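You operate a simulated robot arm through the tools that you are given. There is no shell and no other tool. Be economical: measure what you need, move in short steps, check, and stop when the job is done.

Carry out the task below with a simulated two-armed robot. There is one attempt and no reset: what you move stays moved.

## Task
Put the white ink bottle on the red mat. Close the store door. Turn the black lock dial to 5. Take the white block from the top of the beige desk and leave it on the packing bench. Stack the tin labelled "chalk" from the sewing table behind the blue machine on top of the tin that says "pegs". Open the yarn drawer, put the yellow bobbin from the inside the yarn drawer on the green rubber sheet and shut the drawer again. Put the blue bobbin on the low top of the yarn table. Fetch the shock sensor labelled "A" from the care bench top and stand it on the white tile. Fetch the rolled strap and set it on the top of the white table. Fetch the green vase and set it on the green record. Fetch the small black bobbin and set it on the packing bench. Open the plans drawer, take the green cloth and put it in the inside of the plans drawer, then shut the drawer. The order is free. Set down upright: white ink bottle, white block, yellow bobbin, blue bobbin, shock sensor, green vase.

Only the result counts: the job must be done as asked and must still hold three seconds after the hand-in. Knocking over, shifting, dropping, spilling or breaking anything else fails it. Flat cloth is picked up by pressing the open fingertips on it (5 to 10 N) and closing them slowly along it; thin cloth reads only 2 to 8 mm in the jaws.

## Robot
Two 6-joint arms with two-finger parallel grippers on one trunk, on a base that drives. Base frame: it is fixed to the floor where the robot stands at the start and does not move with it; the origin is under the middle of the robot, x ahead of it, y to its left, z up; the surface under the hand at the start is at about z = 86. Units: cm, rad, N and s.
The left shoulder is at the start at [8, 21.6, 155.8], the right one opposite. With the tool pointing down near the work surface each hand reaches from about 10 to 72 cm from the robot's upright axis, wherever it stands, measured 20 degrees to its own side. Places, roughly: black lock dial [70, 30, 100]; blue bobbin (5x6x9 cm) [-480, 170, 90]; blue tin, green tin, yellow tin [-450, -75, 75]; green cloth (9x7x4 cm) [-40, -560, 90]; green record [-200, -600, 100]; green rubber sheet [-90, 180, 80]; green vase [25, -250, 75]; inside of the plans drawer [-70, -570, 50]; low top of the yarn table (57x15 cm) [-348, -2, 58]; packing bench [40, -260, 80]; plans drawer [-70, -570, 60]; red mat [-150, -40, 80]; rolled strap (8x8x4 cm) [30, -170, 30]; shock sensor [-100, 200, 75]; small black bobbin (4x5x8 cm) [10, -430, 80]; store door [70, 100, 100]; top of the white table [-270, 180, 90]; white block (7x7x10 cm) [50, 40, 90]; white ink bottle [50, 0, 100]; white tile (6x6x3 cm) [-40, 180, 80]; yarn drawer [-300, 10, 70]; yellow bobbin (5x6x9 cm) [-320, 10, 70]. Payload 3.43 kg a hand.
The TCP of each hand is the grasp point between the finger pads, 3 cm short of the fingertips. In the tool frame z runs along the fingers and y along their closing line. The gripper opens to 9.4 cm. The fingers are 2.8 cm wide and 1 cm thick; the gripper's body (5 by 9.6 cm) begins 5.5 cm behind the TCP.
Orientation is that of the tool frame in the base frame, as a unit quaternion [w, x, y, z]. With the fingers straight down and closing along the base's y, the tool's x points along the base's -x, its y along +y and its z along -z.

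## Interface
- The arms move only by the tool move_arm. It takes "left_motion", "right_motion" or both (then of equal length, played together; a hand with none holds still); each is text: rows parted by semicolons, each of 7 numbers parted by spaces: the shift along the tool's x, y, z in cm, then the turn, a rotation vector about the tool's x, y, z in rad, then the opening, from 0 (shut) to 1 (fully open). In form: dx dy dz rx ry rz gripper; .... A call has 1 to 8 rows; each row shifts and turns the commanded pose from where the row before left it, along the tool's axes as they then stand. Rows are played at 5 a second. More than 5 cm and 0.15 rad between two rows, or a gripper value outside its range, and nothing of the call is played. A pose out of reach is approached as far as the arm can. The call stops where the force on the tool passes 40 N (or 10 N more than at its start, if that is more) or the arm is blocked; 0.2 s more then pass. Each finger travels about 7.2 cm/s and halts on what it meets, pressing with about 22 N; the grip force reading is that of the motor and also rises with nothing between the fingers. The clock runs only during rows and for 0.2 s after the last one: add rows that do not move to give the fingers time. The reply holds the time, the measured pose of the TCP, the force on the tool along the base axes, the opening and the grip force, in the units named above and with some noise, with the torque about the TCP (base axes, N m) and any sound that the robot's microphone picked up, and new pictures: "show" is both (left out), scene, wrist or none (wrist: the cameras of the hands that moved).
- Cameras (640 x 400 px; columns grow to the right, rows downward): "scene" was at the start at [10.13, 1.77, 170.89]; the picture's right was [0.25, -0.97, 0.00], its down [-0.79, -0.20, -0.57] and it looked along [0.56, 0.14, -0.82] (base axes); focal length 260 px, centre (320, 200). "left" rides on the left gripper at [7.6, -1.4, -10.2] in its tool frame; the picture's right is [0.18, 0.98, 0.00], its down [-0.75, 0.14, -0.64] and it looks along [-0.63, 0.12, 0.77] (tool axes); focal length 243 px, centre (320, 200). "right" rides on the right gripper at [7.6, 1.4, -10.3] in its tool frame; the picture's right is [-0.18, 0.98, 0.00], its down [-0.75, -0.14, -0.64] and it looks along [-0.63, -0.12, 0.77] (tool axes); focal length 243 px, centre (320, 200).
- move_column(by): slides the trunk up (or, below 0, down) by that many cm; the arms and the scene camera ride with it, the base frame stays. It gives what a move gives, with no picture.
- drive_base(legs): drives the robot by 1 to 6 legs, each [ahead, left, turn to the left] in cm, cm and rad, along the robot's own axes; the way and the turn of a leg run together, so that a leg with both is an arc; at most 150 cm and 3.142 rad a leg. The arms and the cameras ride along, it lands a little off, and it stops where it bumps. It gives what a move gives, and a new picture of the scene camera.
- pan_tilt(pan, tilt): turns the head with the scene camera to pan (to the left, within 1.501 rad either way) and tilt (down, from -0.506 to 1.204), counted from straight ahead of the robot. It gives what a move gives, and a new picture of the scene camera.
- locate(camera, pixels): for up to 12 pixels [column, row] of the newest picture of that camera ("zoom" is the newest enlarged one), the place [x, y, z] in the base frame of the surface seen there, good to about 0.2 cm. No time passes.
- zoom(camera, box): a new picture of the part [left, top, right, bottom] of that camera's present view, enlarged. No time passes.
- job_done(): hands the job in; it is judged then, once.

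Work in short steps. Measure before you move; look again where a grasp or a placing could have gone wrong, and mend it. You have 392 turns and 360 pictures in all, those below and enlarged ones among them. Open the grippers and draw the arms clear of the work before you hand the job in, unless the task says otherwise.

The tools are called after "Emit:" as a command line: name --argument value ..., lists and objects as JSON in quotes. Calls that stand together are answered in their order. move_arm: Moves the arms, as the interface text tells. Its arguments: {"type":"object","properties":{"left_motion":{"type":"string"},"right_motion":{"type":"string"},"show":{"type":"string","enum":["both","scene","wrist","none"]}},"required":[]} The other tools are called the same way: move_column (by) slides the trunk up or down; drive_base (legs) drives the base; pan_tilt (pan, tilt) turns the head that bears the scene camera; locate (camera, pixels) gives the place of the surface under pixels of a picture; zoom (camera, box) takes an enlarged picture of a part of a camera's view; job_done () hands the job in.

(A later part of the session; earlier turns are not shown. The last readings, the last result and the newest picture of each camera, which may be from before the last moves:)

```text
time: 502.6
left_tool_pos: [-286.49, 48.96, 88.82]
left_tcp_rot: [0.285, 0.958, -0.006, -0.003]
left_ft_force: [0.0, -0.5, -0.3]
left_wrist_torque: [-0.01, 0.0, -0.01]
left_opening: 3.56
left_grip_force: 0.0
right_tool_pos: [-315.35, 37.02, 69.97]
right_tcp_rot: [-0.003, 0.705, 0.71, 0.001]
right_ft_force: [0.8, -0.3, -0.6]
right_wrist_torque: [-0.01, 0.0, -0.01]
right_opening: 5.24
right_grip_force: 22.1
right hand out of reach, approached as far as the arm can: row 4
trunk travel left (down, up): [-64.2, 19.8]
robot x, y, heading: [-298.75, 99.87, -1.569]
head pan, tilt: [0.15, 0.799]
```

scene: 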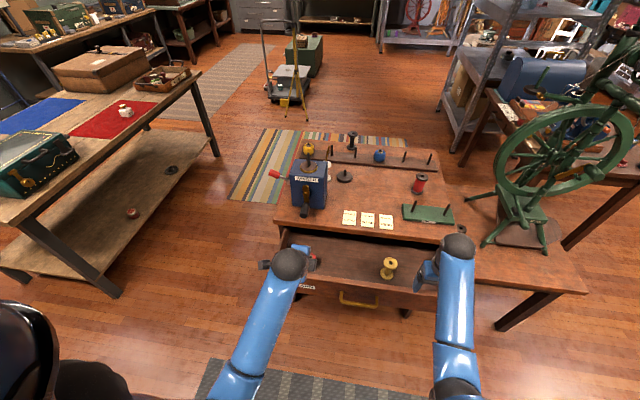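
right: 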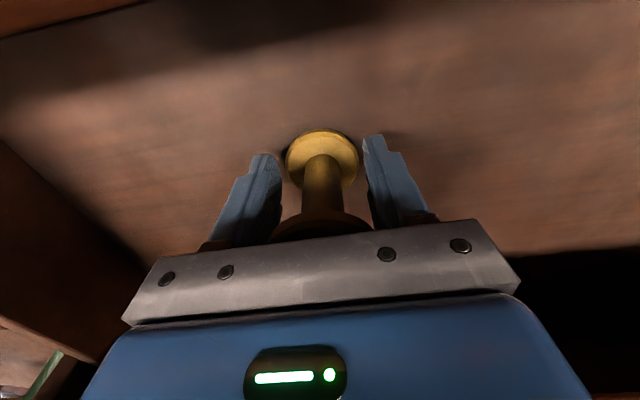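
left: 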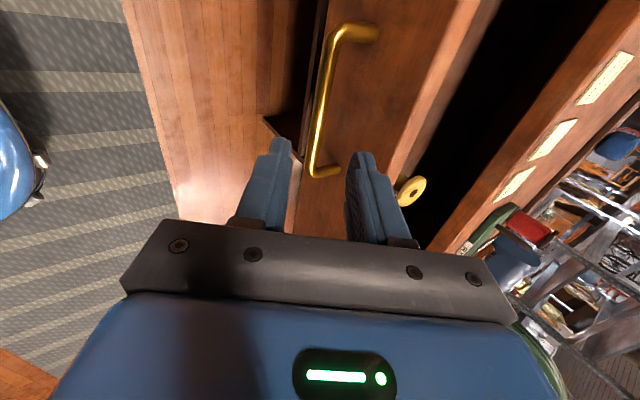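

Only the top flange is held; reopen, lower 0.8 cm with the trunk and regrip over both flanges.

Emit:
move_arm --right_motion "0 0 0 0 0 0 0.72; 0 0 0 0 0 0 0.72" --show "none"

Emit:
move_column --by -0.8

Emit:
move_arm --right_motion "0 0 0 0 0 0 0.5; 0 0 0 0 0 0 0.35; 0 0 0 0 0 0 0.35" --show "none"

Emit:
move_column --by 14

Emit:
move_arm --right_motion "0 0 0 0 0 0 0.35" --show "both"

```text
time: 503.2
left_tool_pos: [-286.49, 48.91, 88.8]
left_tcp_rot: [0.285, 0.959, -0.006, -0.003]
left_ft_force: [-1.3, -0.2, 0.9]
left_wrist_torque: [-0.01, 0.01, 0.01]
left_opening: 3.56
left_grip_force: 0.1
right_tool_pos: [-315.33, 36.92, 69.84]
right_tcp_rot: [-0.003, 0.705, 0.709, 0.001]
right_ft_force: [0.1, 0.0, 0.2]
right_wrist_torque: [0.01, 0.01, -0.01]
right_opening: 6.8
right_grip_force: 0.0
trunk travel left (down, up): [-64.2, 19.8]
robot x, y, heading: [-299.18, 99.53, -1.57]
head pan, tilt: [0.15, 0.799]
```

```text
time: 503.8
left_tool_pos: [-286.56, 48.98, 87.99]
left_tcp_rot: [0.283, 0.959, -0.007, -0.003]
left_ft_force: [0.5, -0.2, 0.5]
left_wrist_torque: [0.02, -0.03, 0.03]
left_opening: 3.56
left_grip_force: 0.0
right_tool_pos: [-315.33, 36.94, 69.18]
right_tcp_rot: [-0.003, 0.706, 0.708, 0.003]
right_ft_force: [0.2, 0.1, 0.3]
right_wrist_torque: [-0.02, -0.01, 0.0]
right_opening: 6.76
right_grip_force: 0.0
trunk travel left (down, up): [-63.4, 20.6]
robot x, y, heading: [-298.92, 99.67, -1.564]
head pan, tilt: [0.15, 0.799]
```

```text
time: 504.6
left_tool_pos: [-286.53, 48.98, 88.05]
left_tcp_rot: [0.285, 0.958, -0.005, -0.003]
left_ft_force: [-0.2, 0.6, -0.2]
left_wrist_torque: [0.02, 0.01, 0.0]
left_opening: 3.56
left_grip_force: 0.0
right_tool_pos: [-315.33, 37.06, 69.15]
right_tcp_rot: [-0.003, 0.705, 0.709, 0.002]
right_ft_force: [-0.7, 1.4, 0.9]
right_wrist_torque: [-0.03, 0.06, -0.01]
right_opening: 5.25
right_grip_force: 22.3
trunk travel left (down, up): [-63.4, 20.6]
robot x, y, heading: [-298.77, 99.64, -1.568]
head pan, tilt: [0.15, 0.799]
```

```text
time: 506.3
left_tool_pos: [-286.54, 48.94, 102.1]
left_tcp_rot: [0.284, 0.959, -0.005, -0.003]
left_ft_force: [0.8, -0.1, 0.2]
left_wrist_torque: [0.03, -0.01, 0.01]
left_opening: 3.58
left_grip_force: 0.1
right_tool_pos: [-315.37, 36.9, 83.1]
right_tcp_rot: [-0.004, 0.705, 0.709, 0.002]
right_ft_force: [0.2, 0.2, -0.1]
right_wrist_torque: [0.04, -0.01, 0.01]
right_opening: 5.23
right_grip_force: 22.3
trunk travel left (down, up): [-77.4, 6.6]
robot x, y, heading: [-298.54, 99.46, -1.565]
head pan, tilt: [0.15, 0.799]
```

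```text
time: 506.7
left_tool_pos: [-286.42, 49.01, 102.05]
left_tcp_rot: [0.285, 0.958, -0.006, -0.003]
left_ft_force: [0.2, 0.0, 0.5]
left_wrist_torque: [0.01, -0.02, -0.02]
left_opening: 3.58
left_grip_force: 0.1
right_tool_pos: [-315.19, 36.9, 83.17]
right_tcp_rot: [-0.003, 0.705, 0.709, 0.002]
right_ft_force: [-0.2, 0.0, -0.2]
right_wrist_torque: [0.0, -0.01, 0.02]
right_opening: 5.21
right_grip_force: 22.2
trunk travel left (down, up): [-77.4, 6.6]
robot x, y, heading: [-299.04, 99.84, -1.561]
head pan, tilt: [0.15, 0.799]
```

scene: 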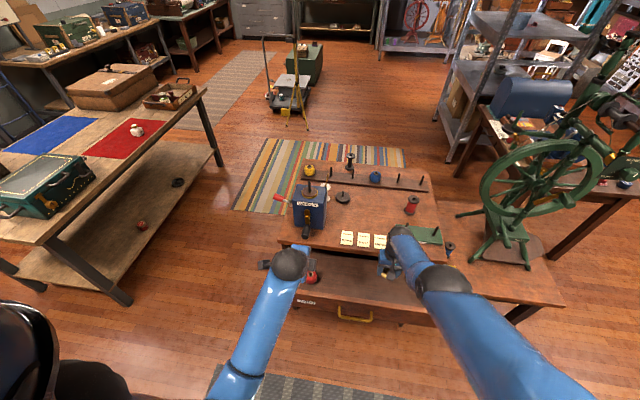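
right: 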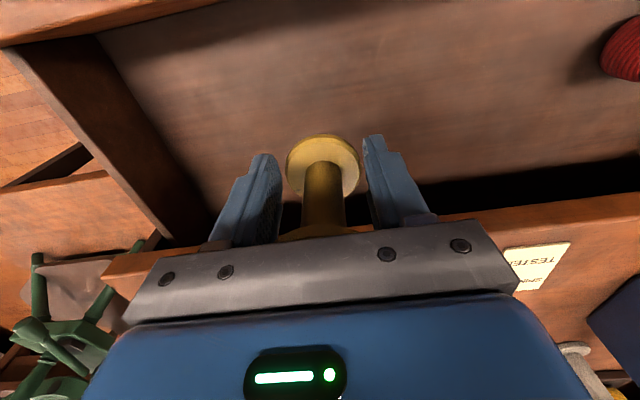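

Yellow bobbin held. Lift it higher, draw it back, then lower the trunk to push the drawer shut with the left fist.

Emit:
move_arm --right_motion "0 0 -4 0 0 0 0.35; 0 0 -4 0 0 0 0.35; 0 0 -3 0 0 0 0.35; 4.5 0 0 0 0 0 0.35; 4.5 0 0 0 0 0 0.35; 4.5 -1 0 0 0 0 0.35; 4.5 -1 0 0 0 0 0.35; 4.5 -1 0 0 0 0 0.35" --left_motion "0 0 0 0 0 0 0; 0 0 0 0 0 0 0; 0 0 0 0 0 0 0; 0 0 0 0 0 0 0; 0 0 0 0 0 0 0; 0 0 0 0 0 0 0; 0 0 0 0 0 0 0; 0 0 0 0 0 0 0" --show "none"

Emit:
drive_base --legs '[[-18, 0, 0], [0, -6, 0]]'

Emit:
move_column --by -29

```text
time: 508.5
left_tool_pos: [-286.42, 49.23, 102.16]
left_tcp_rot: [0.286, 0.958, -0.004, -0.003]
left_ft_force: [-0.5, 0.0, -0.3]
left_wrist_torque: [-0.02, -0.02, 0.01]
left_opening: 0.0
left_grip_force: 22.5
right_tool_pos: [-318.48, 59.57, 94.56]
right_tcp_rot: [-0.003, 0.705, 0.709, 0.001]
right_ft_force: [0.3, -0.1, -0.2]
right_wrist_torque: [0.01, 0.02, 0.0]
right_opening: 5.2
right_grip_force: 22.0
trunk travel left (down, up): [-77.4, 6.6]
robot x, y, heading: [-298.8, 99.38, -1.57]
head pan, tilt: [0.15, 0.799]
```

```text
time: 510.5
left_tool_pos: [-291.54, 66.82, 101.84]
left_tcp_rot: [0.284, 0.959, -0.005, -0.007]
left_ft_force: [0.0, -0.3, -0.3]
left_wrist_torque: [0.0, 0.07, -0.03]
left_opening: 0.0
left_grip_force: 22.2
right_tool_pos: [-323.45, 77.32, 94.72]
right_tcp_rot: [-0.007, 0.706, 0.708, 0.0]
right_ft_force: [0.9, 0.7, -1.0]
right_wrist_torque: [0.01, 0.1, 0.02]
right_opening: 5.21
right_grip_force: 22.0
trunk travel left (down, up): [-77.4, 6.6]
robot x, y, heading: [-304.62, 117.78, -1.574]
head pan, tilt: [0.15, 0.799]
```

scene: 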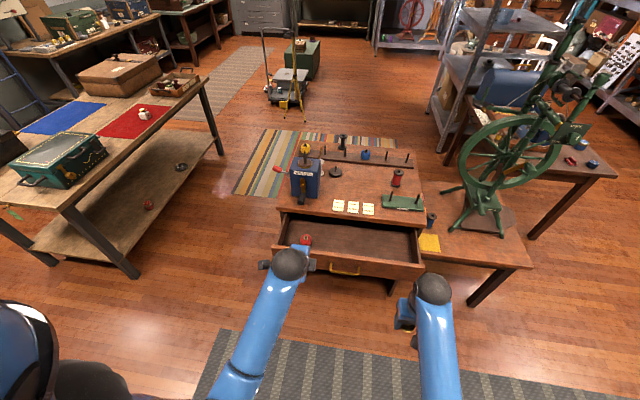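

```text
time: 513.5
left_tool_pos: [-292.32, 67.1, 72.97]
left_tcp_rot: [0.285, 0.959, -0.006, -0.002]
left_ft_force: [-0.2, -0.8, 0.9]
left_wrist_torque: [-0.02, 0.01, 0.02]
left_opening: 0.0
left_grip_force: 22.4
right_tool_pos: [-324.37, 77.43, 65.55]
right_tcp_rot: [-0.002, 0.707, 0.707, 0.001]
right_ft_force: [-0.2, 0.1, -0.3]
right_wrist_torque: [-0.02, -0.01, 0.02]
right_opening: 5.18
right_grip_force: 22.1
trunk travel left (down, up): [-48.4, 35.6]
robot x, y, heading: [-304.81, 117.91, -1.566]
head pan, tilt: [0.15, 0.799]
```

Push: drive 36 ahead, then finish gently.

Emit:
drive_base --legs '[[36, 0, -0.003]]'

Emit:
locate --camera "scene" --pixels '[[380, 230], [350, 235], [300, 225]]'

```text
time: 515.8
left_tool_pos: [-292.37, 30.82, 72.99]
left_tcp_rot: [0.284, 0.959, -0.006, -0.002]
left_ft_force: [-1.0, -0.4, -0.4]
left_wrist_torque: [-0.01, 0.01, -0.02]
left_opening: 0.0
left_grip_force: 21.8
right_tool_pos: [-324.15, 41.04, 65.54]
right_tcp_rot: [-0.003, 0.706, 0.709, 0.002]
right_ft_force: [0.0, 0.0, 0.1]
right_wrist_torque: [-0.04, -0.02, -0.01]
right_opening: 5.18
right_grip_force: 22.1
trunk travel left (down, up): [-48.4, 35.6]
robot x, y, heading: [-304.53, 81.43, -1.567]
head pan, tilt: [0.15, 0.799]
```

scene: 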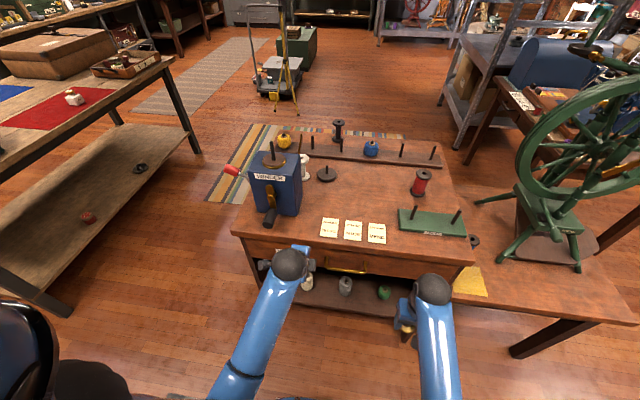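

```text
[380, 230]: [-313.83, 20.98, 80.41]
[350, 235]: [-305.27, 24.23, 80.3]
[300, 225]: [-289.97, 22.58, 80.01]
```

Emit:
drive_base --legs '[[2.5, 0, 0]]'

Emit:
zoom --camera "scene" --box '[220, 200, 500, 320]'

Emit:
locate --camera "scene" --pixels '[[325, 258], [390, 268], [440, 272], [260, 248], [350, 270], [300, 310]]'

```text
time: 516.7
left_tool_pos: [-292.38, 28.97, 73.13]
left_tcp_rot: [0.281, 0.96, -0.005, -0.004]
left_ft_force: [0.1, 8.2, 6.9]
left_wrist_torque: [-0.01, -0.07, 0.12]
left_opening: 0.0
left_grip_force: 22.4
right_tool_pos: [-324.3, 38.93, 65.53]
right_tcp_rot: [-0.004, 0.705, 0.709, 0.001]
right_ft_force: [-0.1, 0.2, -0.4]
right_wrist_torque: [0.01, 0.01, 0.03]
right_opening: 5.16
right_grip_force: 22.3
trunk travel left (down, up): [-48.4, 35.6]
robot x, y, heading: [-304.67, 79.47, -1.569]
head pan, tilt: [0.15, 0.799]
stopped in leg 1: the force on the tool passed its limit at 97 N (the readings are from after the stop); the commanded pose is now the measured one
```

scene: 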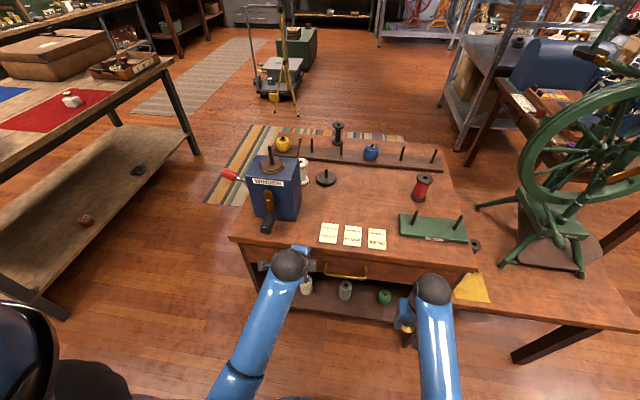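

```text
2.29 times, centred on (360, 260) of scene
```

zoom: 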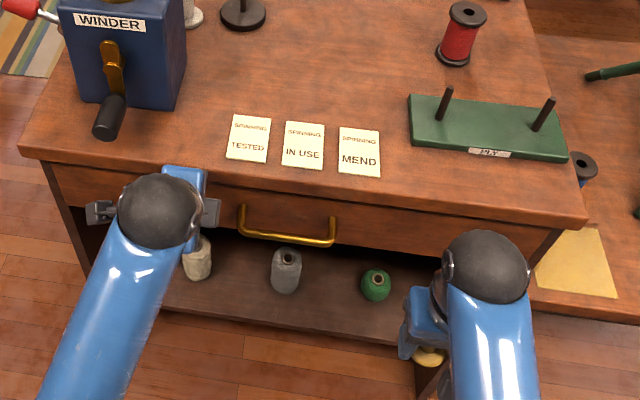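

```text
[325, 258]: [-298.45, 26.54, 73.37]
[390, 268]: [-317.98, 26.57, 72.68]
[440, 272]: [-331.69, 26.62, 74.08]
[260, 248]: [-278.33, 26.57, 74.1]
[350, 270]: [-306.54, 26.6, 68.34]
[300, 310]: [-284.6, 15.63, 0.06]
```

Drawer is shut. Back off, raise the trunk, straighten the left hand, and go west toward the sewing table.

Emit:
drive_base --legs '[[-25, 0, 0]]'

Emit:
move_column --by 33

Emit:
move_arm --left_motion "0 0 0 0.15 0 0 0; 0 0 0 0.15 0 0 0; 0 0 0 0.15 0 0 0.5; 0 0 0 0.13 0 0 1; 0 0 0 0 0 -0.15 1; 0 0 0 0 0 -0.15 1; 0 0 0 0 0 -0.15 1; 0 0 0 0 0 -0.15 1" --show "none"

Emit:
move_arm --left_motion "0 0 0 0 0 -0.15 1; 0 0 0 0 0 -0.15 1; 0 0 0 0 0 -0.15 1; 0 0 0 0 0 -0.15 1; 0 0 0 0 0 -0.15 1; 0 0 0 0 0 -0.15 1; 0 0 0 0 0 -0.07 1; 0 0 0 0 0 0 1" --show "none"

Emit:
drive_base --legs '[[0, -140, 0]]'

```text
time: 518.5
left_tool_pos: [-292.16, 53.73, 73.07]
left_tcp_rot: [0.28, 0.96, -0.001, -0.002]
left_ft_force: [-0.5, 0.6, -0.5]
left_wrist_torque: [0.03, -0.01, 0.02]
left_opening: 0.0
left_grip_force: 21.7
right_tool_pos: [-324.08, 63.52, 65.64]
right_tcp_rot: [-0.004, 0.703, 0.711, 0.003]
right_ft_force: [-0.5, 0.4, -0.8]
right_wrist_torque: [0.02, 0.02, 0.01]
right_opening: 5.17
right_grip_force: 21.5
trunk travel left (down, up): [-48.4, 35.6]
robot x, y, heading: [-304.91, 104.1, -1.559]
head pan, tilt: [0.15, 0.799]
```

scene: 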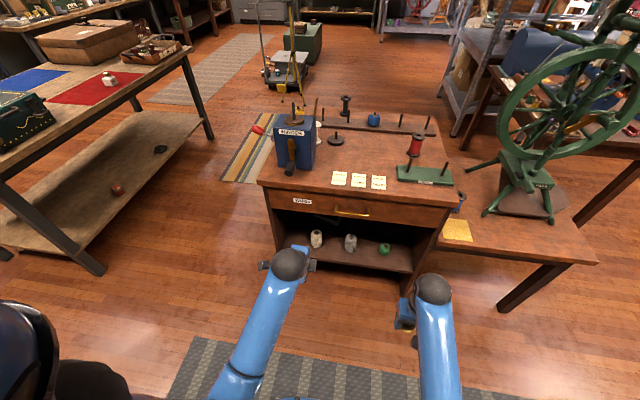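

```text
time: 521.8
left_tool_pos: [-292.05, 53.77, 106.09]
left_tcp_rot: [0.281, 0.96, -0.001, -0.002]
left_ft_force: [0.1, 1.4, -0.3]
left_wrist_torque: [0.02, -0.02, -0.04]
left_opening: 0.0
left_grip_force: 21.7
right_tool_pos: [-323.97, 63.35, 98.56]
right_tcp_rot: [-0.003, 0.703, 0.711, 0.003]
right_ft_force: [0.6, -0.8, -0.9]
right_wrist_torque: [0.0, 0.0, 0.01]
right_opening: 5.14
right_grip_force: 22.1
trunk travel left (down, up): [-81.4, 2.6]
robot x, y, heading: [-305.32, 103.95, -1.559]
head pan, tilt: [0.15, 0.799]
```

```text
time: 523.6
left_tool_pos: [-292.32, 52.84, 103.95]
left_tcp_rot: [-0.006, 0.956, 0.294, 0.0]
left_ft_force: [-0.4, -0.1, -0.1]
left_wrist_torque: [0.01, 0.02, -0.03]
left_opening: 9.41
left_grip_force: 0.1
left hand out of reach, approached as far as the arm can: row 4
right_tool_pos: [-324.01, 63.37, 98.57]
right_tcp_rot: [-0.004, 0.703, 0.711, 0.002]
right_ft_force: [-0.2, 0.1, -0.2]
right_wrist_torque: [0.01, 0.0, 0.01]
right_opening: 5.16
right_grip_force: 22.4
trunk travel left (down, up): [-81.4, 2.6]
robot x, y, heading: [-305.24, 104.16, -1.564]
head pan, tilt: [0.15, 0.799]
```

```text
time: 525.4
left_tool_pos: [-292.12, 52.87, 103.96]
left_tcp_rot: [-0.005, 0.708, 0.706, 0.002]
left_ft_force: [-0.6, -0.6, 0.0]
left_wrist_torque: [0.0, 0.0, 0.02]
left_opening: 9.41
left_grip_force: 0.0
right_tool_pos: [-324.02, 63.48, 98.58]
right_tcp_rot: [-0.004, 0.702, 0.712, 0.003]
right_ft_force: [-0.2, 1.0, -0.3]
right_wrist_torque: [-0.01, 0.0, -0.02]
right_opening: 5.15
right_grip_force: 22.2
trunk travel left (down, up): [-81.4, 2.6]
robot x, y, heading: [-304.98, 103.8, -1.557]
head pan, tilt: [0.15, 0.799]
```

```text
time: 532.2
left_tool_pos: [-429.36, 50.84, 103.93]
left_tcp_rot: [-0.006, 0.706, 0.709, 0.003]
left_ft_force: [-0.8, -0.7, 0.0]
left_wrist_torque: [-0.02, -0.02, -0.01]
left_opening: 9.42
left_grip_force: 0.1
right_tool_pos: [-461.28, 61.09, 98.62]
right_tcp_rot: [-0.004, 0.698, 0.716, 0.002]
right_ft_force: [-0.5, 0.2, -0.1]
right_wrist_torque: [0.04, -0.01, 0.02]
right_opening: 5.09
right_grip_force: 21.9
trunk travel left (down, up): [-81.4, 2.6]
robot x, y, heading: [-442.67, 101.84, -1.544]
head pan, tilt: [0.15, 0.799]
```

scene: 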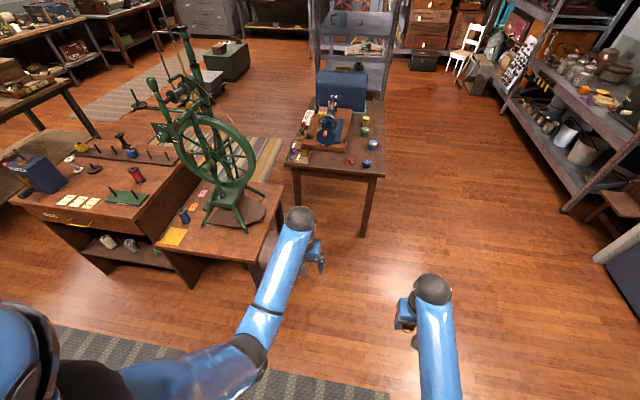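

Emit:
zoom --camera "scene" --box '[275, 60, 395, 180]'

Emit:
locate --camera "scene" --pixels '[[365, 122], [366, 132], [373, 145], [350, 161], [330, 130], [340, 90], [300, 150], [385, 175], [290, 165], [330, 110]]'

```text
3.33 times, centred on (335, 120) of scene
```

zoom: 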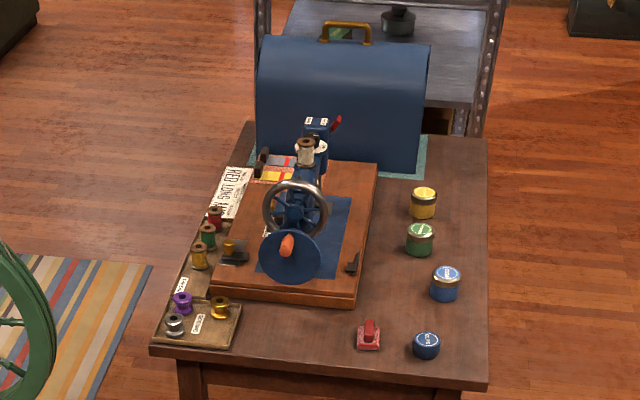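

```text
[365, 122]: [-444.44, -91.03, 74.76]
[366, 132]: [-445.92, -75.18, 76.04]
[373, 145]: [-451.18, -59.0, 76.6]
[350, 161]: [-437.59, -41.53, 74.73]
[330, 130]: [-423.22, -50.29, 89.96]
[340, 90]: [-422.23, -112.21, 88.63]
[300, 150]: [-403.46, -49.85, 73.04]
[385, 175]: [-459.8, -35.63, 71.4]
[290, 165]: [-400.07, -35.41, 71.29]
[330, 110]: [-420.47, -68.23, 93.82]
```

Tins stand along the table's west edge. Check the free floor to the west.

Emit:
locate --camera "scene" --pixels '[[600, 250], [560, 205], [620, 225], [500, 250], [560, 300], [630, 330], [600, 195], [470, 180], [470, 110]]'

Emit:
drive_base --legs '[[0, -64, -0.027]]'

```text
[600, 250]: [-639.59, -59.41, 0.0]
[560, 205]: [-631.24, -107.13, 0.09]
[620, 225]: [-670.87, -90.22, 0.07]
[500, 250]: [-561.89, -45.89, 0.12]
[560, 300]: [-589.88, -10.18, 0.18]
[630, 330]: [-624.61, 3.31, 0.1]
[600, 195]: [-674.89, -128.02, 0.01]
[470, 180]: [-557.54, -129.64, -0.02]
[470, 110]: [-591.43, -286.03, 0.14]
```

```text
time: 535.8
left_tool_pos: [-493.69, 50.13, 103.86]
left_tcp_rot: [-0.006, 0.714, 0.7, 0.002]
left_ft_force: [-0.3, -0.1, 0.9]
left_wrist_torque: [0.01, 0.02, 0.01]
left_opening: 9.39
left_grip_force: 0.1
right_tool_pos: [-525.47, 61.2, 98.53]
right_tcp_rot: [-0.004, 0.709, 0.705, 0.002]
right_ft_force: [0.1, -0.5, -0.1]
right_wrist_torque: [0.01, 0.01, -0.03]
right_opening: 5.07
right_grip_force: 22.0
trunk travel left (down, up): [-81.4, 2.6]
robot x, y, heading: [-505.88, 101.37, -1.575]
head pan, tilt: [0.15, 0.799]
```

scene: 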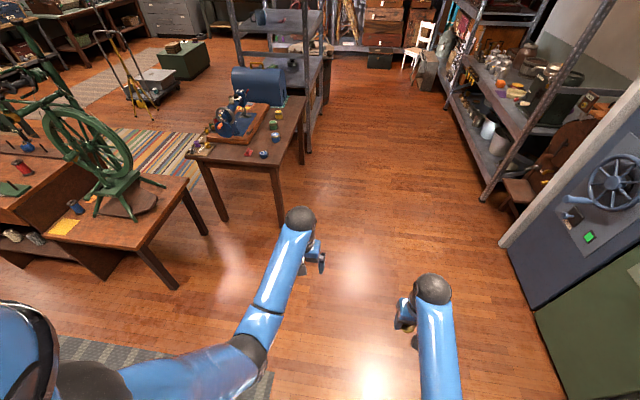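

Corridor is free. Drive to (-508,-89) and face +x.

Emit:
drive_base --legs '[[150, 0, 0], [40, 0, 0], [0, 0, 1.575]]'

Emit:
pan_tilt --pan 0 --tilt 0.85

Emit:
zoom --camera "scene" --box '[200, 180, 440, 320]'

```text
time: 549.1
left_tool_pos: [-457.21, -78.88, 103.86]
left_tcp_rot: [-0.004, 0.023, 1.0, -0.002]
left_ft_force: [0.3, -0.3, -0.4]
left_wrist_torque: [-0.01, 0.0, 0.02]
left_opening: 9.38
left_grip_force: 0.1
right_tool_pos: [-469.06, -110.32, 98.53]
right_tcp_rot: [-0.004, 0.014, 1.0, -0.001]
right_ft_force: [-0.6, 0.6, -0.5]
right_wrist_torque: [0.02, 0.01, -0.04]
right_opening: 5.05
right_grip_force: 21.7
trunk travel left (down, up): [-81.4, 2.6]
robot x, y, heading: [-508.91, -89.48, -0.033]
head pan, tilt: [0.15, 0.799]
```

scene: 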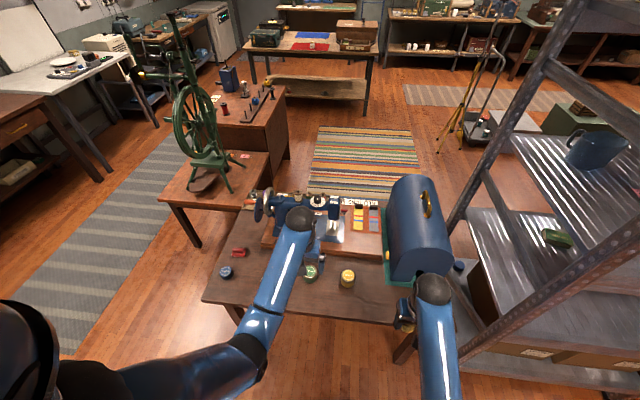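

```text
time: 549.8
left_tool_pos: [-457.26, -78.85, 103.93]
left_tcp_rot: [-0.006, 0.024, 1.0, -0.002]
left_ft_force: [-0.1, -1.1, -0.1]
left_wrist_torque: [0.06, 0.01, 0.01]
left_opening: 9.39
left_grip_force: 0.1
right_tool_pos: [-469.1, -110.29, 98.53]
right_tcp_rot: [-0.004, 0.014, 1.0, -0.001]
right_ft_force: [0.1, -0.1, -0.8]
right_wrist_torque: [0.03, 0.02, -0.01]
right_opening: 5.09
right_grip_force: 22.1
trunk travel left (down, up): [-81.4, 2.6]
robot x, y, heading: [-508.53, -89.42, -0.028]
head pan, tilt: [0.0, 0.85]
```

scene: 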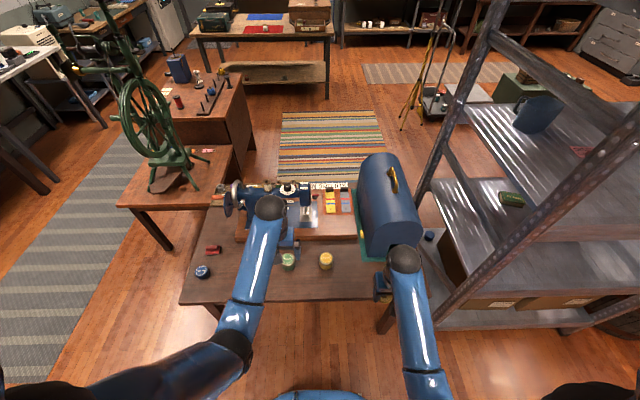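

```text
2.67 times, centred on (320, 250) of scene
```

zoom: 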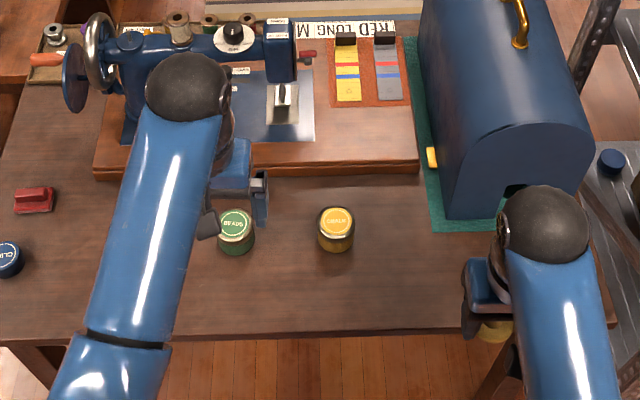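

Emit:
zoom --camera "scene" --box '[270, 240, 345, 285]'

Emit:
locate --camera "scene" --pixels '[[289, 258], [326, 258], [320, 258], [332, 258], [203, 270], [330, 235], [300, 250]]'

```text
8.53 times, centred on (308, 262) of scene
```

zoom: 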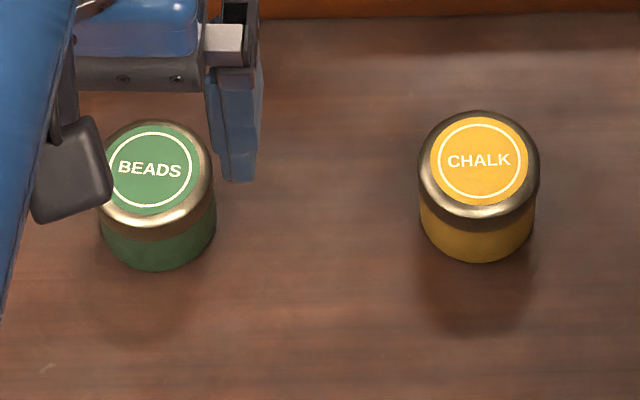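

```text
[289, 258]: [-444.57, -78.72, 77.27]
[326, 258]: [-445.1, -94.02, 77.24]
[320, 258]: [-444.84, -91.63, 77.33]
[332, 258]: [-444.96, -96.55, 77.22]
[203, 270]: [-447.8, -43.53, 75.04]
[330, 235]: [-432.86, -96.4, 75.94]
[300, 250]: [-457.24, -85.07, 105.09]
```

CHALK is the yellow tin (-444.8,-94). Lower the trunk 13 and move the left hand over it; then read the blue tin's label.

Emit:
move_column --by -13

Emit:
move_arm --left_motion "0 -4 0 0 0 0 0.85; 0 -4 0 0 0 0 0.85; -3 -3.5 0 0 0 0 0.85; -3 -3.5 0 0 0 0 0.85; 0 0 0 0 0 0 0.85" --show "both"

Emit:
zoom --camera "scene" --box '[180, 220, 300, 300]'

```text
time: 551.4
left_tool_pos: [-457.27, -78.74, 90.93]
left_tcp_rot: [-0.005, 0.022, 1.0, -0.001]
left_ft_force: [0.1, -0.3, 0.0]
left_wrist_torque: [0.02, 0.03, -0.01]
left_opening: 9.4
left_grip_force: 0.0
right_tool_pos: [-469.11, -110.33, 85.47]
right_tcp_rot: [-0.004, 0.014, 1.0, 0.0]
right_ft_force: [0.4, 0.6, 0.1]
right_wrist_torque: [-0.01, 0.02, -0.03]
right_opening: 5.05
right_grip_force: 22.4
trunk travel left (down, up): [-68.4, 15.6]
robot x, y, heading: [-508.41, -89.3, -0.033]
head pan, tilt: [0.0, 0.85]
```

```text
time: 552.6
left_tool_pos: [-452.01, -94.23, 91.15]
left_tcp_rot: [-0.005, 0.022, 1.0, -0.001]
left_ft_force: [-0.3, -0.3, 0.5]
left_wrist_torque: [0.03, -0.02, 0.03]
left_opening: 7.98
left_grip_force: 0.1
right_tool_pos: [-469.08, -110.26, 85.56]
right_tcp_rot: [-0.003, 0.013, 1.0, -0.002]
right_ft_force: [-0.4, -0.2, -0.5]
right_wrist_torque: [0.01, 0.01, 0.02]
right_opening: 5.07
right_grip_force: 22.0
trunk travel left (down, up): [-68.4, 15.6]
robot x, y, heading: [-508.61, -89.3, -0.024]
head pan, tilt: [0.0, 0.85]
```

scene: 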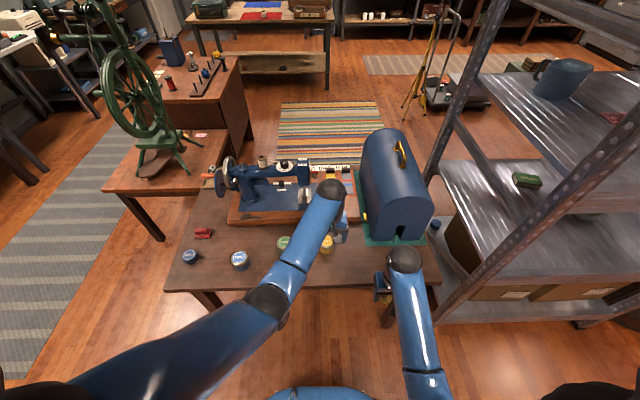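
left: 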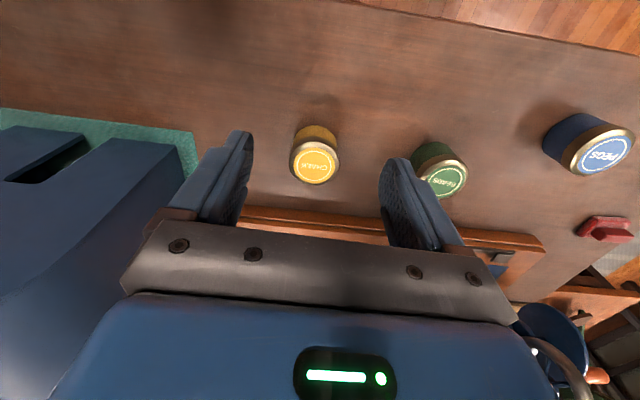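

```text
5.00 times, centred on (240, 260) of scene
```

zoom: 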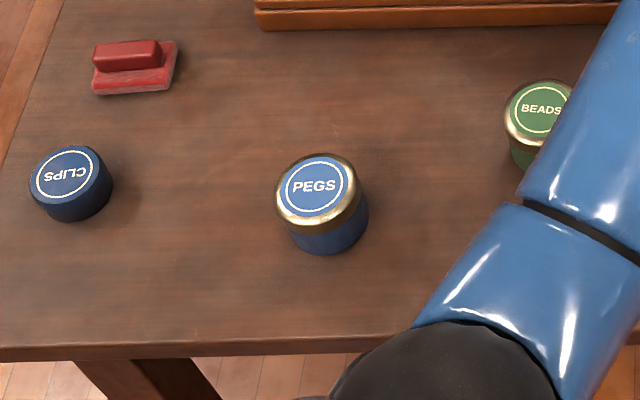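

PEGS is the larger blue tin. Measure lids in the pictures.

Emit:
locate --camera "left" --pixels '[[315, 165], [292, 163], [339, 163], [315, 183], [315, 148], [602, 153], [578, 160], [630, 145]]'

Emit:
locate --camera "zoom" --pixels '[[315, 187], [277, 190], [353, 185], [315, 157], [315, 220], [325, 252]]'

```text
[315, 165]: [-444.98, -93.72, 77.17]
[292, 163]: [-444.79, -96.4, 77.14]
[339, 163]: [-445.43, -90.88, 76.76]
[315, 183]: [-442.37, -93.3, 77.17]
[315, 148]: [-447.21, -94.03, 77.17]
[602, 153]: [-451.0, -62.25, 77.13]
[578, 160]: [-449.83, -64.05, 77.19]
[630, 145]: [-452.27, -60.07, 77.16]
```

```text
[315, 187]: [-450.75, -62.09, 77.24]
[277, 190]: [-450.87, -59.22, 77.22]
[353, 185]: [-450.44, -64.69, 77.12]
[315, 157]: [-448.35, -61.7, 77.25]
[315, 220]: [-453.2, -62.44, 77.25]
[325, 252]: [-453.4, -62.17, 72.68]
```

CHALK centre (-444.9,-93.6), PEGS (-450.8,-62.0), lids at 77.2. Descend on CHALK.

Emit:
move_arm --left_motion "-3.6 0.3 0 0 0 0 0.85; -3.5 0.3 0 0 0 0 0.85; 0 0 4.5 0 0 0 0.85; 0 0 4.5 0 0 0 0.85; 0 0 4.5 0 0 0 0.85; 0 0 2.7 0 0 0 0.85; 0 0 0 0 0 0 0.85" --show "wrist"

```text
time: 554.2
left_tool_pos: [-447.94, -92.51, 78.04]
left_tcp_rot: [-0.006, 0.023, 1.0, -0.001]
left_ft_force: [0.0, 1.1, -0.2]
left_wrist_torque: [0.01, -0.02, -0.02]
left_opening: 7.99
left_grip_force: 0.1
left hand out of reach, approached as far as the arm can: row 4, 5, 6
right_tool_pos: [-469.11, -110.27, 85.53]
right_tcp_rot: [-0.004, 0.013, 1.0, -0.001]
right_ft_force: [-0.2, -1.2, -0.4]
right_wrist_torque: [-0.01, 0.0, 0.0]
right_opening: 5.04
right_grip_force: 22.0
trunk travel left (down, up): [-68.4, 15.6]
robot x, y, heading: [-508.9, -89.72, -0.032]
head pan, tilt: [0.0, 0.85]
```

left: 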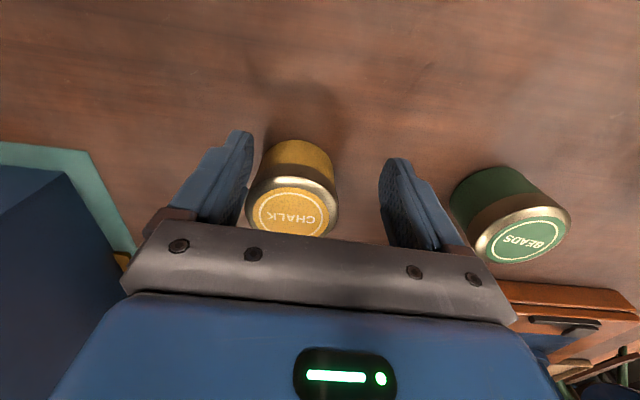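

Short of reach. Raise 4, drive 8 cm ahead, and redo.

Emit:
move_column --by 4

Emit:
drive_base --legs '[[8, 0, 0.03]]'

Emit:
move_arm --left_motion "0 0 -0.5 0 0 0 0.85; 0 0 0 0 0 0 0.85" --show "wrist"

Emit:
locate --camera "left" --pixels '[[320, 180], [320, 160], [320, 200], [320, 140]]'

```text
time: 555.0
left_tool_pos: [-448.0, -92.54, 82.05]
left_tcp_rot: [-0.006, 0.023, 1.0, -0.001]
left_ft_force: [0.1, 0.4, -0.5]
left_wrist_torque: [0.02, 0.02, 0.01]
left_opening: 7.98
left_grip_force: 0.1
right_tool_pos: [-469.04, -110.23, 89.5]
right_tcp_rot: [-0.004, 0.014, 1.0, 0.0]
right_ft_force: [0.0, -0.2, -0.5]
right_wrist_torque: [-0.02, 0.02, 0.02]
right_opening: 5.05
right_grip_force: 22.5
trunk travel left (down, up): [-72.4, 11.6]
robot x, y, heading: [-508.79, -89.35, -0.034]
head pan, tilt: [0.0, 0.85]
```

```text
time: 556.1
left_tool_pos: [-440.52, -90.84, 82.48]
left_tcp_rot: [-0.002, 0.008, 1.0, -0.002]
left_ft_force: [0.2, -0.3, 0.7]
left_wrist_torque: [0.01, -0.04, 0.01]
left_opening: 7.98
left_grip_force: 0.2
right_tool_pos: [-461.19, -109.26, 89.68]
right_tcp_rot: [0.0, 0.0, 1.0, 0.0]
right_ft_force: [-0.7, -0.5, -0.8]
right_wrist_torque: [-0.03, -0.03, 0.0]
right_opening: 5.09
right_grip_force: 21.5
trunk travel left (down, up): [-72.4, 11.6]
robot x, y, heading: [-500.84, -89.68, -0.0]
head pan, tilt: [0.0, 0.85]
```

scene: 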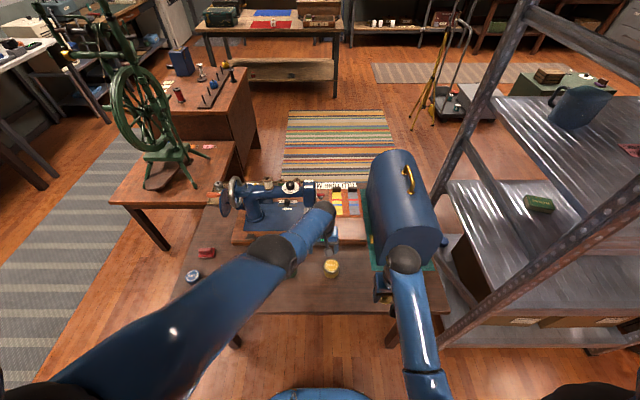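

```text
time: 556.7
left_tool_pos: [-440.4, -90.85, 82.78]
left_tcp_rot: [-0.004, 0.008, 1.0, -0.002]
left_ft_force: [-0.1, -0.7, 0.3]
left_wrist_torque: [-0.02, -0.02, 0.0]
left_opening: 7.99
left_grip_force: 0.0
right_tool_pos: [-460.98, -109.23, 89.59]
right_tcp_rot: [-0.003, -0.001, 1.0, -0.001]
right_ft_force: [-0.7, 0.8, -0.8]
right_wrist_torque: [0.0, -0.05, 0.01]
right_opening: 5.06
right_grip_force: 22.1
trunk travel left (down, up): [-72.4, 11.6]
robot x, y, heading: [-500.9, -89.71, 0.002]
head pan, tilt: [0.0, 0.85]
```

left: 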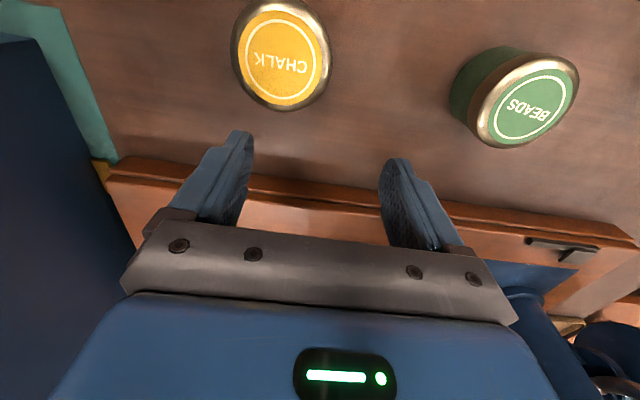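

```text
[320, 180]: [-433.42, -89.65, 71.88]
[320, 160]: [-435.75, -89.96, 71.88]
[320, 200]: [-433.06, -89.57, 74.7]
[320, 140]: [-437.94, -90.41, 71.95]
```

Shift back 4.5 and right 2.75, then descend to z≈75.4 and grip.

Emit:
move_arm --left_motion "4.2 -2.5 0 0 0 0 0.85; 0.3 -0.3 3 0 0 0 0.85; 0 0 3 0 0 0 0.85; 0 0 1.4 0 0 0 0.85; 0 0 0 0 0 0 0.5; 0 0 0 0 0 0 0.4; 0 0 0 0 0 0 0.4" --show "wrist"

```text
time: 558.3
left_tool_pos: [-445.72, -92.92, 76.23]
left_tcp_rot: [-0.005, 0.008, 1.0, -0.002]
left_ft_force: [-0.6, -0.8, 0.3]
left_wrist_torque: [-0.05, -0.02, 0.01]
left_opening: 6.21
left_grip_force: 21.7
left hand out of reach, approached as far as the arm can: row 3, 4
right_tool_pos: [-460.69, -109.19, 89.53]
right_tcp_rot: [-0.005, -0.001, 1.0, -0.002]
right_ft_force: [-1.0, -0.2, 0.0]
right_wrist_torque: [0.03, -0.02, -0.04]
right_opening: 5.07
right_grip_force: 22.2
trunk travel left (down, up): [-72.4, 11.6]
robot x, y, heading: [-501.16, -89.69, 0.004]
head pan, tilt: [0.0, 0.85]
```

left: 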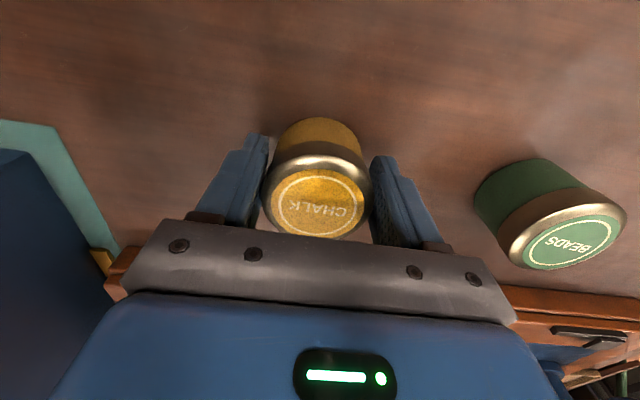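

CHALK gripped. Lift 9 with the trunk, strafe left 31, draw back 5.9.

Emit:
move_column --by 9

Emit:
drive_base --legs '[[0, 30.5, 0]]'

Emit:
move_arm --left_motion "3 0 0 0 0 0 0.4; 0 0 0 0 0 0 0.4" --show "both"

```text
time: 559.6
left_tool_pos: [-445.77, -92.89, 85.27]
left_tcp_rot: [-0.006, 0.008, 1.0, -0.002]
left_ft_force: [-0.8, 0.1, -1.9]
left_wrist_torque: [0.0, 0.02, -0.02]
left_opening: 6.25
left_grip_force: 21.9
right_tool_pos: [-460.65, -109.22, 98.54]
right_tcp_rot: [-0.005, -0.001, 1.0, -0.001]
right_ft_force: [0.2, 0.7, -0.4]
right_wrist_torque: [-0.04, 0.01, 0.02]
right_opening: 5.06
right_grip_force: 21.3
trunk travel left (down, up): [-81.4, 2.6]
robot x, y, heading: [-501.03, -89.54, 0.003]
head pan, tilt: [0.0, 0.85]
```

```text
time: 561.6
left_tool_pos: [-445.79, -62.15, 85.31]
left_tcp_rot: [-0.007, 0.003, 1.0, 0.0]
left_ft_force: [0.6, 0.7, -0.5]
left_wrist_torque: [0.03, 0.02, 0.01]
left_opening: 6.23
left_grip_force: 22.0
right_tool_pos: [-460.56, -78.63, 98.48]
right_tcp_rot: [-0.004, -0.004, 1.0, -0.001]
right_ft_force: [0.3, -0.5, 0.6]
right_wrist_torque: [0.01, -0.03, 0.0]
right_opening: 5.06
right_grip_force: 22.7
trunk travel left (down, up): [-81.4, 2.6]
robot x, y, heading: [-501.08, -59.01, 0.008]
head pan, tilt: [0.0, 0.85]
```

scene: 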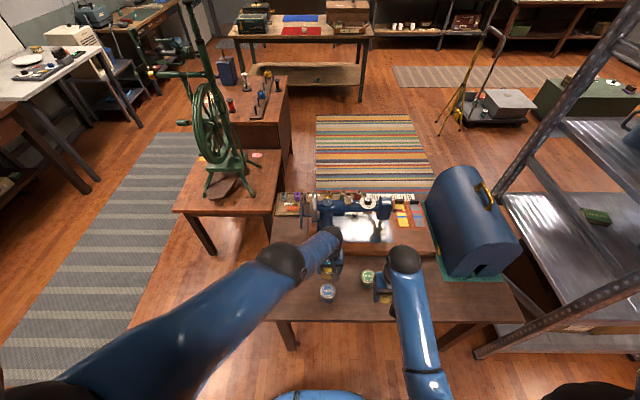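

```text
time: 562.2
left_tool_pos: [-447.48, -62.94, 84.08]
left_tcp_rot: [-0.006, 0.005, 1.0, -0.001]
left_ft_force: [0.6, 0.3, -1.2]
left_wrist_torque: [0.03, 0.01, -0.01]
left_opening: 6.25
left_grip_force: 22.5
left hand out of reach, approached as far as the arm can: row 1
right_tool_pos: [-460.56, -78.57, 98.49]
right_tcp_rot: [-0.004, -0.004, 1.0, 0.0]
right_ft_force: [-0.2, -0.7, -0.9]
right_wrist_torque: [0.01, -0.01, 0.0]
right_opening: 5.03
right_grip_force: 21.9
trunk travel left (down, up): [-81.4, 2.6]
robot x, y, heading: [-500.74, -59.16, 0.009]
head pan, tilt: [0.0, 0.85]
```

scene: 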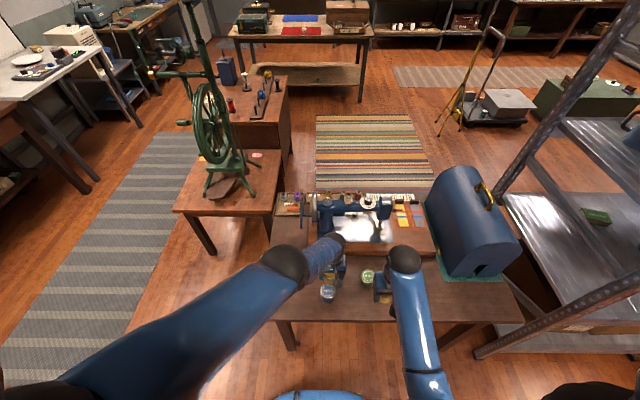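
left: 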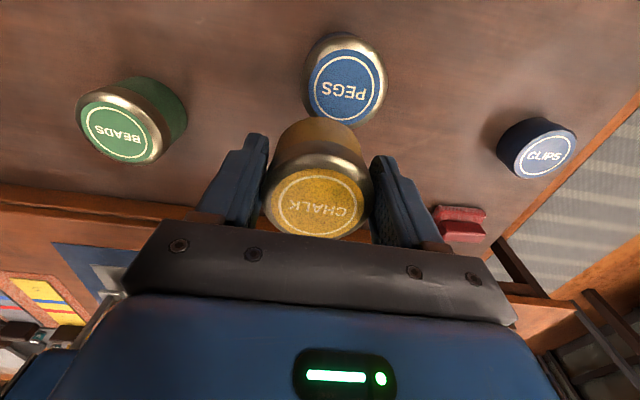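

Use the base for alignment: back 4.1, left 0.9; then measure.

Emit:
drive_base --legs '[[-4.1, 0.8, -0.008]]'

Emit:
move_arm --left_motion "0 0 0 0 0 0 0.4" --show "wrist"

Emit:
zoom --camera "left" --box '[220, 60, 420, 240]'

```text
time: 563.1
left_tool_pos: [-450.89, -62.54, 83.76]
left_tcp_rot: [-0.011, 0.007, 1.0, -0.001]
left_ft_force: [1.4, -1.2, -1.9]
left_wrist_torque: [0.03, 0.05, -0.01]
left_opening: 6.24
left_grip_force: 21.8
right_tool_pos: [-463.91, -78.11, 98.17]
right_tcp_rot: [-0.009, -0.002, 1.0, 0.0]
right_ft_force: [0.9, 0.1, -1.1]
right_wrist_torque: [0.0, 0.04, 0.01]
right_opening: 5.04
right_grip_force: 21.8
trunk travel left (down, up): [-81.4, 2.6]
robot x, y, heading: [-505.14, -58.17, 0.005]
head pan, tilt: [0.0, 0.85]
```

scene: 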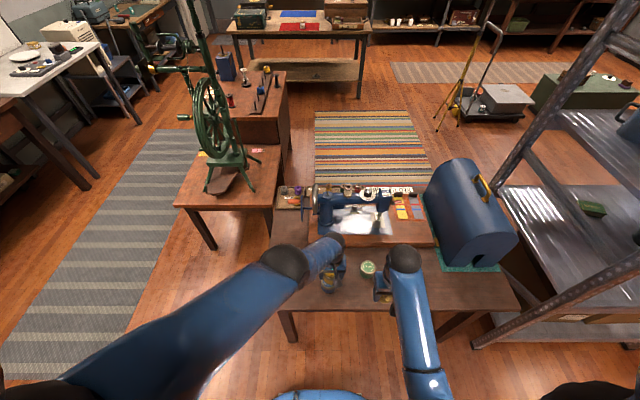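

```text
time: 563.5
left_tool_pos: [-452.05, -62.48, 84.34]
left_tcp_rot: [-0.005, 0.008, 1.0, -0.001]
left_ft_force: [-0.2, 0.5, -0.7]
left_wrist_torque: [-0.01, -0.03, -0.01]
left_opening: 6.22
left_grip_force: 21.9
right_tool_pos: [-465.31, -77.94, 98.77]
right_tcp_rot: [-0.003, -0.001, 1.0, -0.001]
right_ft_force: [-1.0, -0.9, -0.7]
right_wrist_torque: [-0.02, -0.02, 0.01]
right_opening: 5.04
right_grip_force: 21.8
trunk travel left (down, up): [-81.4, 2.6]
robot x, y, heading: [-504.63, -58.66, -0.001]
head pan, tilt: [0.0, 0.85]
```

left: 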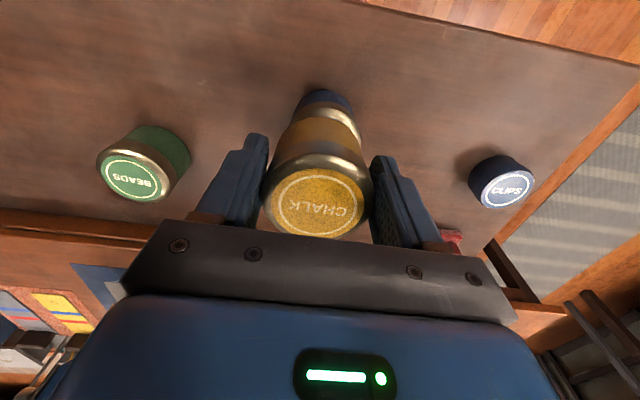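

```text
2.22 times, centred on (320, 150) of left
```

zoom: 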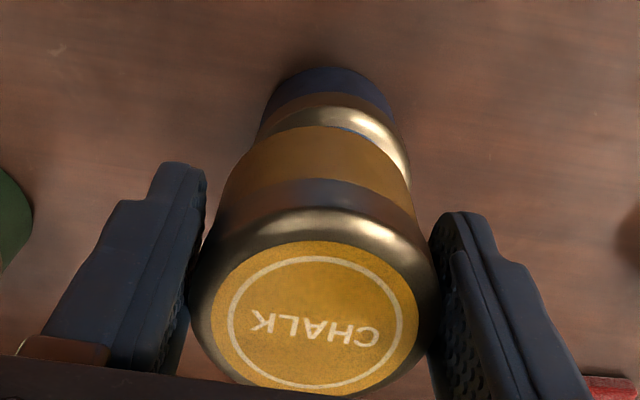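

Emit:
locate --camera "left" --pixels '[[318, 203], [278, 200], [358, 203], [318, 175], [318, 230], [325, 92], [352, 120], [300, 118]]'

```text
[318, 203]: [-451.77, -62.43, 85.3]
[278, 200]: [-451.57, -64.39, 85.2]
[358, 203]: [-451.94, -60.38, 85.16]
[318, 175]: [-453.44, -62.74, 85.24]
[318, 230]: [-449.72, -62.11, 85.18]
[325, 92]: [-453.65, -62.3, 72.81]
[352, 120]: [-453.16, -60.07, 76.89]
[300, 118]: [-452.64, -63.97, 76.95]
```

Held tin centre (-451.6,-62.4); needs +0.8 x, +0.4 y. Adjust and lower with the trunk.

Emit:
move_arm --left_motion "-0.8 0.4 0 0 0 0 0.4; 0 0 0 0 0 0 0.4" --show "none"

Emit:
move_column --by -2.2

Emit:
move_arm --left_motion "0 0 0 0 0 0 0.4" --show "wrist"

```text
time: 564.1
left_tool_pos: [-450.99, -61.93, 84.26]
left_tcp_rot: [-0.005, 0.008, 1.0, -0.001]
left_ft_force: [0.1, 0.7, -0.4]
left_wrist_torque: [0.02, 0.02, 0.02]
left_opening: 6.24
left_grip_force: 22.0
right_tool_pos: [-464.99, -77.91, 98.65]
right_tcp_rot: [-0.003, -0.001, 1.0, -0.003]
right_ft_force: [-0.1, -0.3, 0.5]
right_wrist_torque: [0.01, 0.01, 0.01]
right_opening: 5.05
right_grip_force: 22.5
trunk travel left (down, up): [-81.4, 2.6]
robot x, y, heading: [-505.25, -58.24, 0.001]
head pan, tilt: [0.0, 0.85]
```

```text
time: 564.8
left_tool_pos: [-450.78, -61.96, 82.04]
left_tcp_rot: [-0.006, 0.008, 1.0, -0.001]
left_ft_force: [0.1, -0.5, -1.1]
left_wrist_torque: [-0.01, -0.01, 0.01]
left_opening: 6.25
left_grip_force: 22.2
right_tool_pos: [-464.77, -77.9, 96.42]
right_tcp_rot: [-0.005, -0.001, 1.0, -0.002]
right_ft_force: [0.8, -0.4, -0.3]
right_wrist_torque: [-0.02, 0.01, -0.01]
right_opening: 5.01
right_grip_force: 21.8
trunk travel left (down, up): [-79.2, 4.8]
robot x, y, heading: [-505.15, -58.31, 0.001]
head pan, tilt: [0.0, 0.85]
```

```text
time: 565.2
left_tool_pos: [-450.78, -61.95, 81.9]
left_tcp_rot: [-0.006, 0.008, 1.0, -0.001]
left_ft_force: [0.2, 0.7, -1.6]
left_wrist_torque: [-0.01, -0.02, -0.02]
left_opening: 6.24
left_grip_force: 21.8
right_tool_pos: [-464.71, -78.01, 96.19]
right_tcp_rot: [-0.004, -0.001, 1.0, -0.001]
right_ft_force: [-0.3, 0.4, -0.4]
right_wrist_torque: [0.01, 0.04, 0.01]
right_opening: 5.05
right_grip_force: 22.3
trunk travel left (down, up): [-79.2, 4.8]
robot x, y, heading: [-505.0, -58.24, 0.002]
head pan, tilt: [0.0, 0.85]
```

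left: 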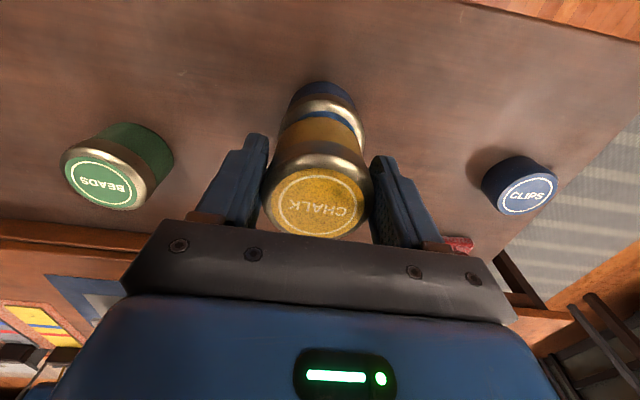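

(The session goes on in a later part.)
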